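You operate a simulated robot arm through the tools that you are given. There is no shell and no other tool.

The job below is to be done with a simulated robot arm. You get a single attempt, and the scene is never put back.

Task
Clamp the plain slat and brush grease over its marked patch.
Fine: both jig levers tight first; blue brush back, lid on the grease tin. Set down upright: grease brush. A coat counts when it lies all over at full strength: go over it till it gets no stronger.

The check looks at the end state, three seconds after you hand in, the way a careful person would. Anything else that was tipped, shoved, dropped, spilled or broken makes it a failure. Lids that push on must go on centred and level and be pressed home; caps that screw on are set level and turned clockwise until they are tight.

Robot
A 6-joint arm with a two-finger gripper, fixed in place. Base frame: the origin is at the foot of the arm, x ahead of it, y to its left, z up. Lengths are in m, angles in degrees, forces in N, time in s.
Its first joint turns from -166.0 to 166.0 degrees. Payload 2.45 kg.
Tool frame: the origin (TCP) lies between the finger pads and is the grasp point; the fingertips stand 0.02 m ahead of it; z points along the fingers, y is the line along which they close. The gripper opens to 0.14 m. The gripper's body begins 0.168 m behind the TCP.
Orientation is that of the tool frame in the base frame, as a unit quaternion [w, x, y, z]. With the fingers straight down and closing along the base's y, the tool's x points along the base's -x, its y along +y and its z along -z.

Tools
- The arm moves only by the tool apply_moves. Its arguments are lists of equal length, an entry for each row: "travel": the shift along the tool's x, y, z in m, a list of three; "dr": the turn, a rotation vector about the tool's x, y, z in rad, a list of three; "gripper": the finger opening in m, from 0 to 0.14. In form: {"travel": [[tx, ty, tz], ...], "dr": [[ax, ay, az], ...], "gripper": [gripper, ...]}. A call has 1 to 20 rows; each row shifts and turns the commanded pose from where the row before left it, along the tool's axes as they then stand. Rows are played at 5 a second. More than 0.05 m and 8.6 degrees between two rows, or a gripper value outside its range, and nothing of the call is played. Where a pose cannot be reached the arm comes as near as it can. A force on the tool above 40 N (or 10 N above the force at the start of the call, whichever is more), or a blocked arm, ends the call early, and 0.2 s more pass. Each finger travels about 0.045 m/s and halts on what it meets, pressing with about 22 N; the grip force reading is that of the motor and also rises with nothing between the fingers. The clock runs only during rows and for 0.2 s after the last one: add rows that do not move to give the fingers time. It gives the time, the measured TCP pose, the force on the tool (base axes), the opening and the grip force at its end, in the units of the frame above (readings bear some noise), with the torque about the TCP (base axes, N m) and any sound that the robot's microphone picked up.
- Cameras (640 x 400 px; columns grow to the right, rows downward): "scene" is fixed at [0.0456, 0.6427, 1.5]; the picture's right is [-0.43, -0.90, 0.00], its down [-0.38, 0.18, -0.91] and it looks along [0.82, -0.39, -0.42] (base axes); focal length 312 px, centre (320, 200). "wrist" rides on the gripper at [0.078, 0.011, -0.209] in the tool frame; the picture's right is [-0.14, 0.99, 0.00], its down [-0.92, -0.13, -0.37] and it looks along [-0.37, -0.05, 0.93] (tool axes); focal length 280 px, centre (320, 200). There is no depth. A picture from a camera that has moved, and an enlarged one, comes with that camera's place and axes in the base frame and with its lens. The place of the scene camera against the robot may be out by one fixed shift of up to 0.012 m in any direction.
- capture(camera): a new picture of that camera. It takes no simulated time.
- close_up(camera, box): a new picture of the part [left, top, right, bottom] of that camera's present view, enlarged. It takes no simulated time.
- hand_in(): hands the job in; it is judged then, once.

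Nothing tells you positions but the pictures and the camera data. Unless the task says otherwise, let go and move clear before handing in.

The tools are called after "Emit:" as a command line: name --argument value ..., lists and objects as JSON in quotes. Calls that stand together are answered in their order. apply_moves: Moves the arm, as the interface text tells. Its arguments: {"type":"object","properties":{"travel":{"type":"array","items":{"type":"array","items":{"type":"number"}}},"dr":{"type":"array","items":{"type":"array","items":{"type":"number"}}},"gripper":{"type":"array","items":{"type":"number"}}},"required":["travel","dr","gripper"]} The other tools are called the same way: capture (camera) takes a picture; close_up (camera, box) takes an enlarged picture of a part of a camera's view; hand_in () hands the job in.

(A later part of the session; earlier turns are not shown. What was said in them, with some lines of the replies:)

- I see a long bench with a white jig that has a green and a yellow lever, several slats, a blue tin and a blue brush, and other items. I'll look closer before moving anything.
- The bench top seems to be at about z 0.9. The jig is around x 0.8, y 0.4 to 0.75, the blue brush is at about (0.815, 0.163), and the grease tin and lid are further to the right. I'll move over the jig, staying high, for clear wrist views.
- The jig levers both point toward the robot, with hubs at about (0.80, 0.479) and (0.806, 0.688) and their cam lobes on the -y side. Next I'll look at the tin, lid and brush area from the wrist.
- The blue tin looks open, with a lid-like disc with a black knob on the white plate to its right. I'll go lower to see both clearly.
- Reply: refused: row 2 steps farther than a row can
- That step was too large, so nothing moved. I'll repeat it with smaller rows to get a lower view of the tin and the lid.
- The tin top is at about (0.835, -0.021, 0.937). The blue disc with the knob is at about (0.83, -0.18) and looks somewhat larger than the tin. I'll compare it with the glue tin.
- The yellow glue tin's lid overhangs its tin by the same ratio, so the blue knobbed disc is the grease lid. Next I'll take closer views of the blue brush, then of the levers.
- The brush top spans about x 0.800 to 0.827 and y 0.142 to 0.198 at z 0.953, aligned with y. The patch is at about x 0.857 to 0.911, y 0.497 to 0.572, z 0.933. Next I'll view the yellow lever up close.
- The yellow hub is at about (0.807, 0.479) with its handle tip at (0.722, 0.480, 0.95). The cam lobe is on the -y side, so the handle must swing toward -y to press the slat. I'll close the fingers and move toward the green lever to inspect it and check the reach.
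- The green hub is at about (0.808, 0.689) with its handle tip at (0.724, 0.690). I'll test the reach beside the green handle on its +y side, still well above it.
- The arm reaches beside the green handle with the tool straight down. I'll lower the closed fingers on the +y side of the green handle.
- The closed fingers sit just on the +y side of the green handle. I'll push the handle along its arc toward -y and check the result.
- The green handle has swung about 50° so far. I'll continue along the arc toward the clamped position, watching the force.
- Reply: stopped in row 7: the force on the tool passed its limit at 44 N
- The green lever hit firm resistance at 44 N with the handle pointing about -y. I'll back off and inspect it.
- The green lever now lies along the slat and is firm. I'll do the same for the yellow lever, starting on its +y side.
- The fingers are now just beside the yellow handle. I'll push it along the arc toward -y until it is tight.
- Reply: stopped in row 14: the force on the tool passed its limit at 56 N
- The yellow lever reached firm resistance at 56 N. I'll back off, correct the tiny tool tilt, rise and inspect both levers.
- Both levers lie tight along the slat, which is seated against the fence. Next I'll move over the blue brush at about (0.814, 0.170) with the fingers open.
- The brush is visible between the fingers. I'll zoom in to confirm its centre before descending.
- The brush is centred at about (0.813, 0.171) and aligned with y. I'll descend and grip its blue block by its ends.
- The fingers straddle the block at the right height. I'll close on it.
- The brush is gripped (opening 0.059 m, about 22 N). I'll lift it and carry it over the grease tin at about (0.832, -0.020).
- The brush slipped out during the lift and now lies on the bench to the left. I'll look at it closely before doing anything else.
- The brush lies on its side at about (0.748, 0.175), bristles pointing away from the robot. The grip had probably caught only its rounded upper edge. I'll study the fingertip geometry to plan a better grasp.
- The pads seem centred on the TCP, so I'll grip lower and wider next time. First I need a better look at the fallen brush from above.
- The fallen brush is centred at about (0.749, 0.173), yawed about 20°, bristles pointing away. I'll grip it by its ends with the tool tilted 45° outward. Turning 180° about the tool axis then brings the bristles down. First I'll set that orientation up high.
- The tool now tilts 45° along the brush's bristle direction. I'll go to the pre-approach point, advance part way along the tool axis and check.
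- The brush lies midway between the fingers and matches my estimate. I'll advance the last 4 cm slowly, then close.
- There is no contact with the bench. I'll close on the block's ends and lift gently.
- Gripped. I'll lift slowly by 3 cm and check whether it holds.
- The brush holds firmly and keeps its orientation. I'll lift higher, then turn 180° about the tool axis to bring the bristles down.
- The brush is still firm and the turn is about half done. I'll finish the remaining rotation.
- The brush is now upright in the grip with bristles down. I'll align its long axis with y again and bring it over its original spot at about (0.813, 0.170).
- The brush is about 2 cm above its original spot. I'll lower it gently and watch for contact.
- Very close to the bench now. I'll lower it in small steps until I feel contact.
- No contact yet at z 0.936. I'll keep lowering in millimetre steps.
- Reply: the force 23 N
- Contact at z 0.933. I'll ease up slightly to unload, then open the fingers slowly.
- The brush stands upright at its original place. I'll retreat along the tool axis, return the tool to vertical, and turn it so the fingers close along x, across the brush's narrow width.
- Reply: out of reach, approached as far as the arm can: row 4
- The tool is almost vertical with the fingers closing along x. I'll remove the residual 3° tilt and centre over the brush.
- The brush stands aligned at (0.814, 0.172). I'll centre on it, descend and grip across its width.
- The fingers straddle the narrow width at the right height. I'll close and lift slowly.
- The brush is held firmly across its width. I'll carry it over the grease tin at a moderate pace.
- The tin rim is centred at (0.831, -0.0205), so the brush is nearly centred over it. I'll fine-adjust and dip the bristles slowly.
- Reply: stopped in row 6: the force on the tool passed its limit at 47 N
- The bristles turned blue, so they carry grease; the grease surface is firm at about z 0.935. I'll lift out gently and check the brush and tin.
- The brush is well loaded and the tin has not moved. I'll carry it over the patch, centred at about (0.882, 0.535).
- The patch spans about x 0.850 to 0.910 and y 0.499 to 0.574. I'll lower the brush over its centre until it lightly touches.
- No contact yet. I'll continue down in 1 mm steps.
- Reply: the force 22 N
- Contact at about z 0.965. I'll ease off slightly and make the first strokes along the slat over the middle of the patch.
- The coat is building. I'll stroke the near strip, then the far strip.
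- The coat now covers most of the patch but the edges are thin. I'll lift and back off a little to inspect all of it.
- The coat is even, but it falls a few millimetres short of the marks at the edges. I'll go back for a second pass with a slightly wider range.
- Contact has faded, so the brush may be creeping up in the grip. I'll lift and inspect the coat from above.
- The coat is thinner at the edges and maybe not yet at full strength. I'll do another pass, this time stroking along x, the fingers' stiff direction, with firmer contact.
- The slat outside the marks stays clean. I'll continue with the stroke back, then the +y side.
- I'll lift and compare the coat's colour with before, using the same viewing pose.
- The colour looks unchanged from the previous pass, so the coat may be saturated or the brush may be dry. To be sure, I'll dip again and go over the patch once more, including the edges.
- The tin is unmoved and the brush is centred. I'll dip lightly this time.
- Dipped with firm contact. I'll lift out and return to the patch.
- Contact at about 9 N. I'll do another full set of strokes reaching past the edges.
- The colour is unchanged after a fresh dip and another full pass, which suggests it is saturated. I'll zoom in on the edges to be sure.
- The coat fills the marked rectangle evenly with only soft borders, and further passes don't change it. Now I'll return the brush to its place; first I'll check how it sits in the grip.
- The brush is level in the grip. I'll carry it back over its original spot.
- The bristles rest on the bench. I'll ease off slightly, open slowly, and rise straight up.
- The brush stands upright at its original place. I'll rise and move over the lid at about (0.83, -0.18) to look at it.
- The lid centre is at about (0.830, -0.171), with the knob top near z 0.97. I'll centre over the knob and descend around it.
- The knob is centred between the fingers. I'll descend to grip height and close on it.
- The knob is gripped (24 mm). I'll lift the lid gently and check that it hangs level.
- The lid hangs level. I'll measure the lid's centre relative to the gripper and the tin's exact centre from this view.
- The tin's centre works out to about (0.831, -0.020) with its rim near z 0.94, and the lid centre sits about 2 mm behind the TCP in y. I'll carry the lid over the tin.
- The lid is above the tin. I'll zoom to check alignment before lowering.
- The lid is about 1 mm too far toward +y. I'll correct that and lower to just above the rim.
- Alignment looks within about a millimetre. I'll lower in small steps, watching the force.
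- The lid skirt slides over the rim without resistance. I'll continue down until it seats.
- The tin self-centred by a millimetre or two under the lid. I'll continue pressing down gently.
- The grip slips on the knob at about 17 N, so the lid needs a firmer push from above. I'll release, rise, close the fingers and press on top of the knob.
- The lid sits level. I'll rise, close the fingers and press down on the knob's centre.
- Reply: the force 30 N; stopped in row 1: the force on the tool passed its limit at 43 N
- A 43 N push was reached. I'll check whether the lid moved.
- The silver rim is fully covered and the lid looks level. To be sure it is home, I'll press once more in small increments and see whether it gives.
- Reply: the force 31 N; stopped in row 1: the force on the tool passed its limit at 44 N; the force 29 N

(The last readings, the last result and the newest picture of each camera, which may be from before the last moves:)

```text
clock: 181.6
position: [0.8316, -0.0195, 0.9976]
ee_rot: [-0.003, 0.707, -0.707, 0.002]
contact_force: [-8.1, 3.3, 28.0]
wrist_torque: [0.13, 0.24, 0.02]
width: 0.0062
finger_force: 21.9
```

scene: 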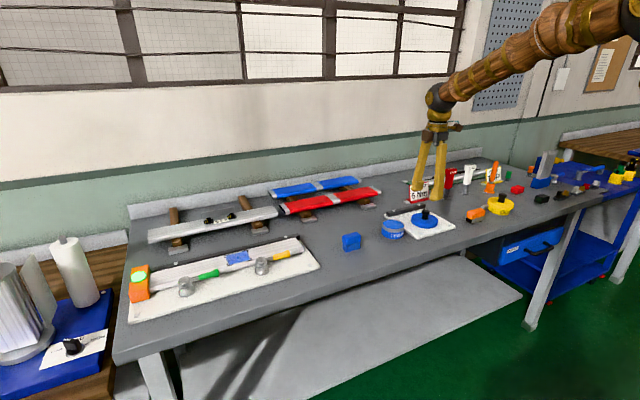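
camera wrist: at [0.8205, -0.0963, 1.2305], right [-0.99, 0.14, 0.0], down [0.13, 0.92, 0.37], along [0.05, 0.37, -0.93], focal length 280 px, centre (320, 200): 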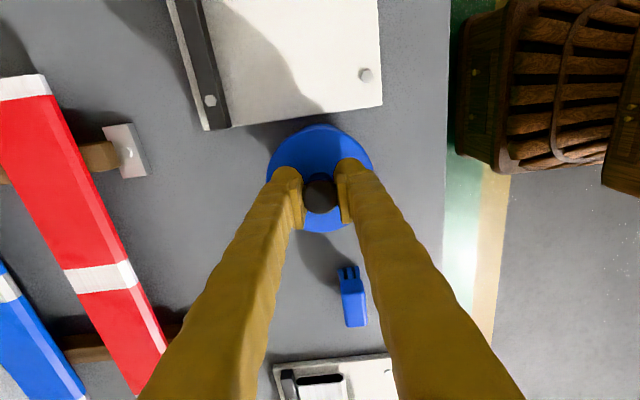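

The lid does not give under 44 N, so it is home. I'll rise clear and inspect everything.

Emit:
apply_moves --travel '[[0, 0, -0.01], [0, 0, -0.03], [0, 0, -0.045], [0, 0, -0.045], [0, 0, 0]]' --dr '[[0, 0, 0], [0, 0, 0], [0, 0, 0], [0, 0, 0], [0, 0, 0]]' --gripper '[0.0, 0.0, 0.0, 0.0, 0.0]'

Emit:
capture --camera "scene"

Emit:
close_up --camera "scene" --box '[330, 190, 442, 260]'

Emit:
close_up --camera "wrist" --box '[220, 80, 420, 205]'

Emit:
close_up --camera "scene" --box '[120, 220, 330, 325]'

```text
clock: 182.8
position: [0.8311, -0.0202, 1.125]
ee_rot: [-0.003, 0.707, -0.707, 0.0]
contact_force: [-0.3, -0.3, 0.1]
wrist_torque: [0.01, -0.02, 0.03]
width: 0.0
finger_force: 22.0
```

```text
taken
```

scene: 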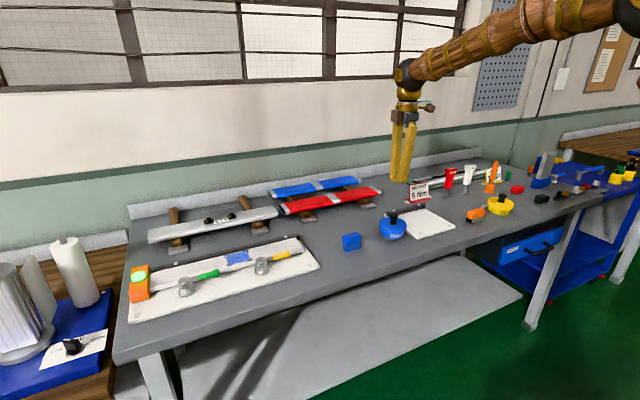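

```text
5.71 times, centred on (386, 225) of scene
camera zoom: at [0.0456, 0.6427, 1.5], right [-0.43, -0.9, 0.0], down [-0.38, 0.18, -0.91], along [0.82, -0.39, -0.42], focal length 1780 px, centre (-57, 57)
```

zoom: 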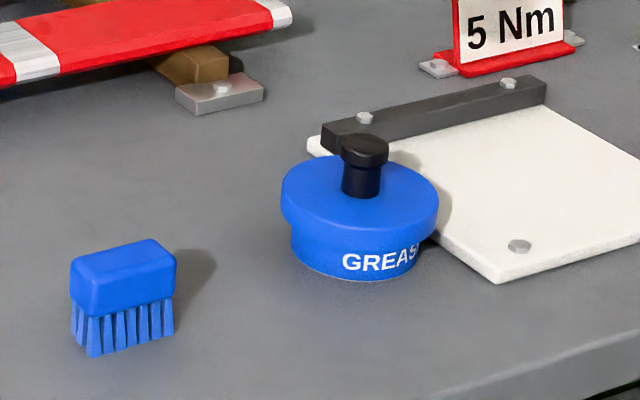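

```text
3.20 times, centred on (320, 142) of wrist
camera zoom: at [0.8201, -0.0986, 1.335], right [-0.99, 0.14, 0.0], down [0.13, 0.92, 0.37], along [0.06, 0.37, -0.93], focal length 897 px, centre (320, 384)
```

zoom: 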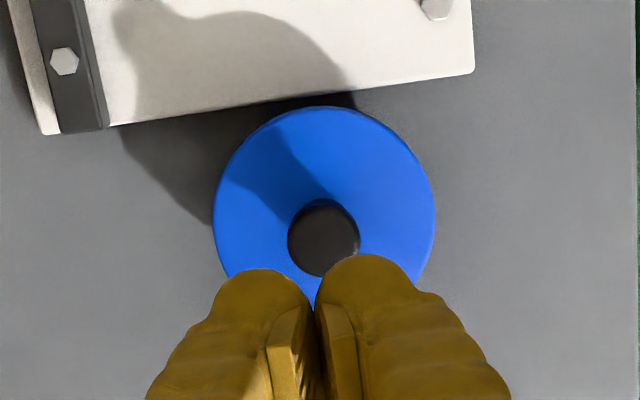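

```text
3.05 times, centred on (225, 272) of scene
camera zoom: at [0.0456, 0.6427, 1.5], right [-0.43, -0.9, 0.0], down [-0.38, 0.18, -0.91], along [0.82, -0.39, -0.42], focal length 949 px, centre (610, -21)
```

zoom: 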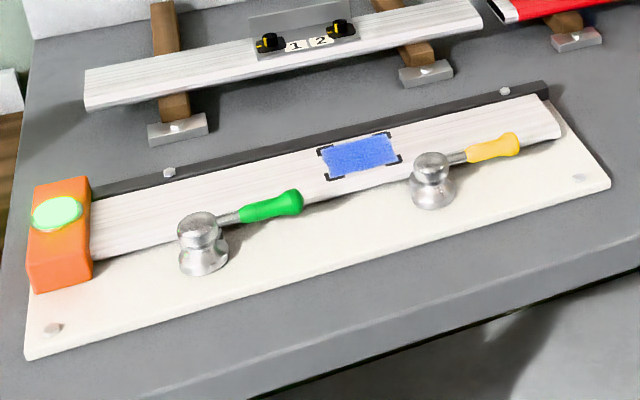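

The tin is closed, the brush stands upright in its place, both levers lie along the slat and the patch is coated. I'll move over the jig at height for one last check of the levers and coat.

Emit:
apply_moves --travel '[[0, 0, -0.03], [-0.045, 0.005, -0.01], [-0.045, 0.005, 0], [-0.045, 0.005, 0], [-0.045, 0.005, 0], [-0.045, 0.005, 0], [-0.045, 0.005, 0], [-0.045, 0.005, 0], [-0.045, 0.005, 0], [-0.045, 0.005, 0], [-0.045, 0.005, 0], [-0.03, 0, 0], [0, 0, 0]]' --dr '[[0, 0, 0], [0, 0, 0], [0, 0, 0], [0, 0, 0], [0, 0, 0], [0, 0, 0], [0, 0, 0], [0, 0, 0], [0, 0, 0], [0, 0, 0], [0, 0, 0], [0, 0, 0], [0, 0, 0]]' --gripper '[0.0, 0.0, 0.0, 0.0, 0.0, 0.0, 0.0, 0.0, 0.0, 0.0, 0.0, 0.0, 0.0]'

Emit:
capture --camera "wrist"

Emit:
close_up --camera "wrist" --box '[220, 60, 380, 160]'

Emit:
capture --camera "scene"

```text
clock: 185.6
position: [0.7797, 0.4595, 1.1663]
ee_rot: [-0.003, 0.707, -0.707, 0.001]
contact_force: [0.4, -0.8, -0.1]
wrist_torque: [0.01, -0.02, -0.02]
width: 0.0
finger_force: 22.2
```

```text
taken
camera wrist: at [0.7694, 0.3813, 1.3776], right [-0.99, 0.14, 0.0], down [0.13, 0.92, 0.37], along [0.06, 0.37, -0.93], focal length 280 px, centre (320, 200)
```

wrist: 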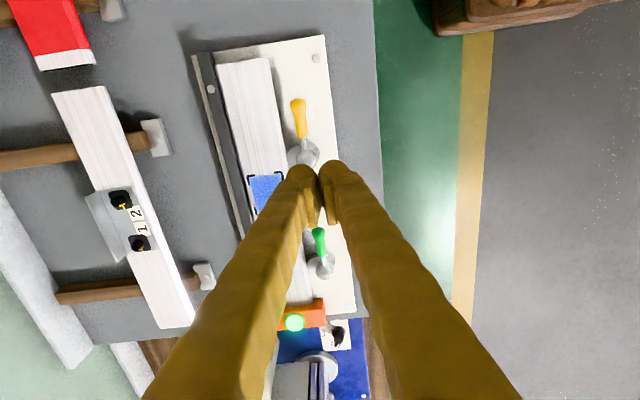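

```text
4.00 times, centred on (300, 110) of wrist
camera zoom: at [0.7694, 0.3813, 1.3776], right [-0.99, 0.14, 0.0], down [0.13, 0.92, 0.37], along [0.06, 0.37, -0.93], focal length 1122 px, centre (400, 560)
```

zoom: 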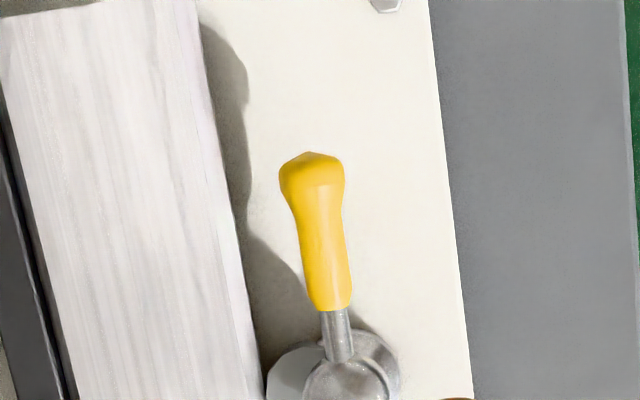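

```text
taken
```

scene: 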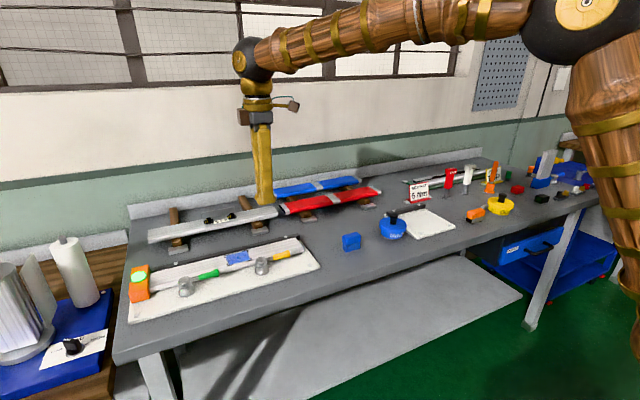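

The yellow cam bears against the slat. I'll check the green lever and the coat from a little further along.

Emit:
apply_moves --travel '[[-0.045, 0.01, 0], [-0.045, 0.01, 0], [-0.045, 0.01, 0], [-0.045, 0.01, 0], [-0.04, 0.01, 0], [0, 0, 0]]' --dr '[[0, 0, 0], [0, 0, 0], [0, 0, 0], [0, 0, 0], [0, 0, 0], [0, 0, 0]]' --gripper '[0.0, 0.0, 0.0, 0.0, 0.0, 0.0]'

Emit:
capture --camera "wrist"

Emit:
close_up --camera "wrist" --box '[200, 60, 360, 160]'

Emit:
close_up --camera "wrist" --box '[230, 20, 310, 70]'

```text
clock: 187.0
position: [0.7316, 0.679, 1.167]
ee_rot: [0.003, -0.707, 0.707, -0.001]
contact_force: [-0.4, 0.2, 0.1]
wrist_torque: [-0.01, -0.02, -0.02]
width: 0.0
finger_force: 22.4
```

```text
taken
camera wrist: at [0.7205, 0.601, 1.3764], right [-0.99, 0.14, 0.0], down [0.13, 0.92, 0.37], along [0.06, 0.37, -0.93], focal length 280 px, centre (320, 200)
```

wrist: 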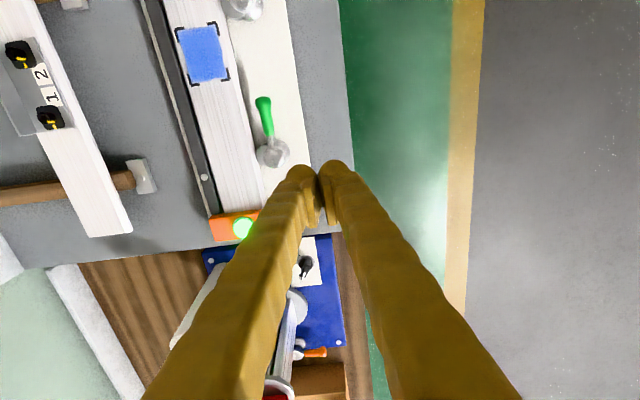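

```text
4.00 times, centred on (280, 110) of wrist
camera zoom: at [0.7205, 0.601, 1.3764], right [-0.99, 0.14, 0.0], down [0.13, 0.92, 0.37], along [0.06, 0.37, -0.93], focal length 1122 px, centre (480, 560)
```

zoom: 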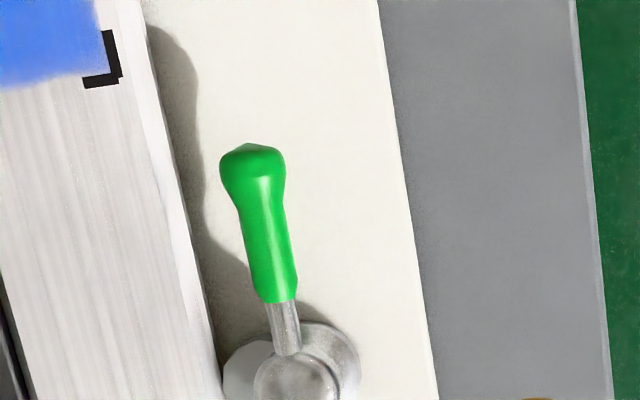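

```text
8.00 times, centred on (270, 45) of wrist
camera zoom: at [0.7205, 0.601, 1.3764], right [-0.99, 0.14, 0.0], down [0.13, 0.92, 0.37], along [0.06, 0.37, -0.93], focal length 2243 px, centre (720, 1440)
```

zoom: 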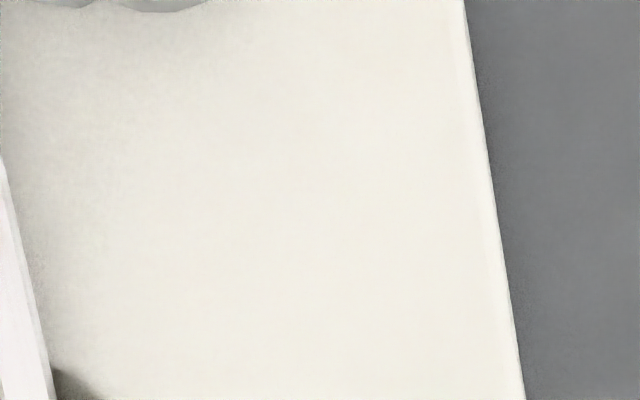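

Emit:
close_up --camera "wrist" --box '[160, 10, 248, 95]'

Emit:
close_up --camera "scene" --box '[368, 200, 432, 244]'

Emit:
close_up --camera "scene" --box '[330, 220, 378, 260]'

Emit:
close_up --camera "scene" --box '[216, 235, 264, 275]'

```text
4.71 times, centred on (204, 52) of wrist
camera zoom: at [0.7205, 0.601, 1.3764], right [-0.99, 0.14, 0.0], down [0.13, 0.92, 0.37], along [0.06, 0.37, -0.93], focal length 1320 px, centre (866, 894)
```

zoom: 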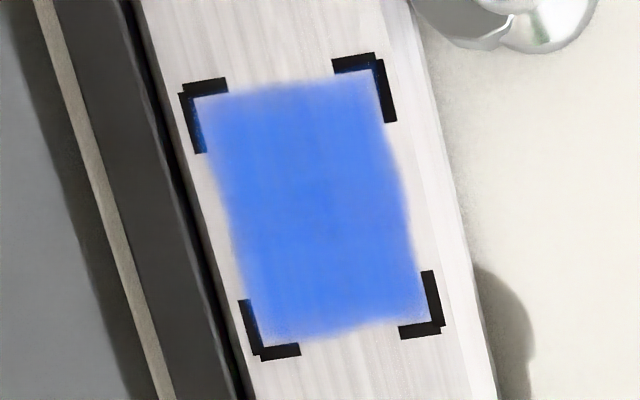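

```text
9.09 times, centred on (400, 222) of scene
camera zoom: at [0.0456, 0.6427, 1.5], right [-0.43, -0.9, 0.0], down [-0.38, 0.18, -0.91], along [0.82, -0.39, -0.42], focal length 2832 px, centre (-407, 0)
```

zoom: 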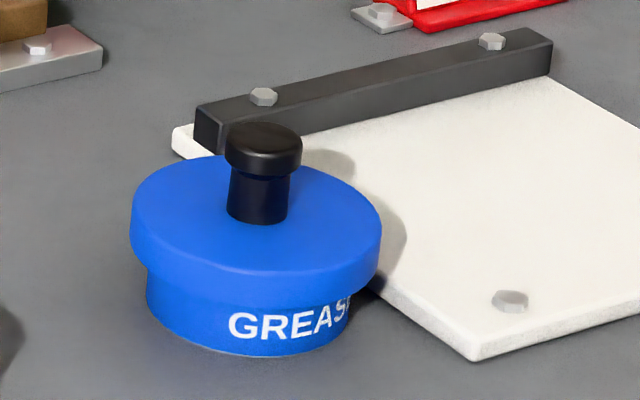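

```text
10.00 times, centred on (354, 240) of scene
camera zoom: at [0.0456, 0.6427, 1.5], right [-0.43, -0.9, 0.0], down [-0.38, 0.18, -0.91], along [0.82, -0.39, -0.42], focal length 3115 px, centre (-20, -200)
```

zoom: 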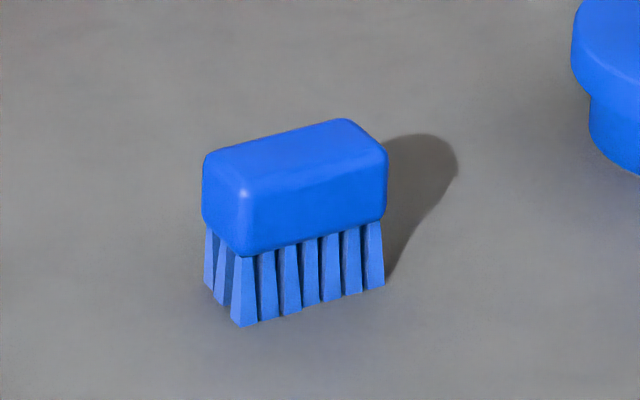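

```text
10.00 times, centred on (240, 255) of scene
camera zoom: at [0.0456, 0.6427, 1.5], right [-0.43, -0.9, 0.0], down [-0.38, 0.18, -0.91], along [0.82, -0.39, -0.42], focal length 3115 px, centre (1120, -350)
```

zoom: 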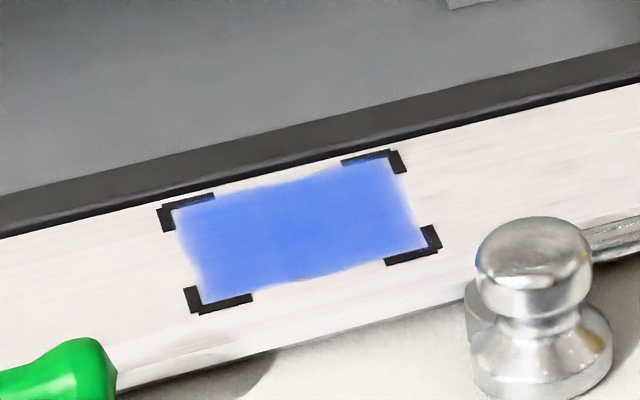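

Both levers are clamped, the patch is coated evenly, the blue brush stands upright in its original spot, and the lid sits level and pressed home on the grease tin. The arm is clear and empty, so I'm handing the job in.

Emit:
hand_in

```text
The job is handed in.
```

The job is handed in. I saw no verdict, so this is how things stood in my last pictures:

- **Levers:** both were pushed round until they resisted firmly, the green at 44 N and the yellow at 56 N, before any grease went on. Both cams bear on the slat.
- **Coat:** it fills the marked patch evenly, fading slightly at the borders. After a fresh dip and another full pass the colour did not change, so I took that as full strength.
- **Brush:** it stands upright at its original spot, with grease still on the bristles.
- **Lid:** it sits centred and level on the grease tin, and did not move under a 44 N press. The tin shifted about 2 mm as the lid went on.

On the first lift I dropped the brush and it landed on its side on the bench. I stood it up again and regripped it before dipping. I saw no damage and nothing else disturbed.
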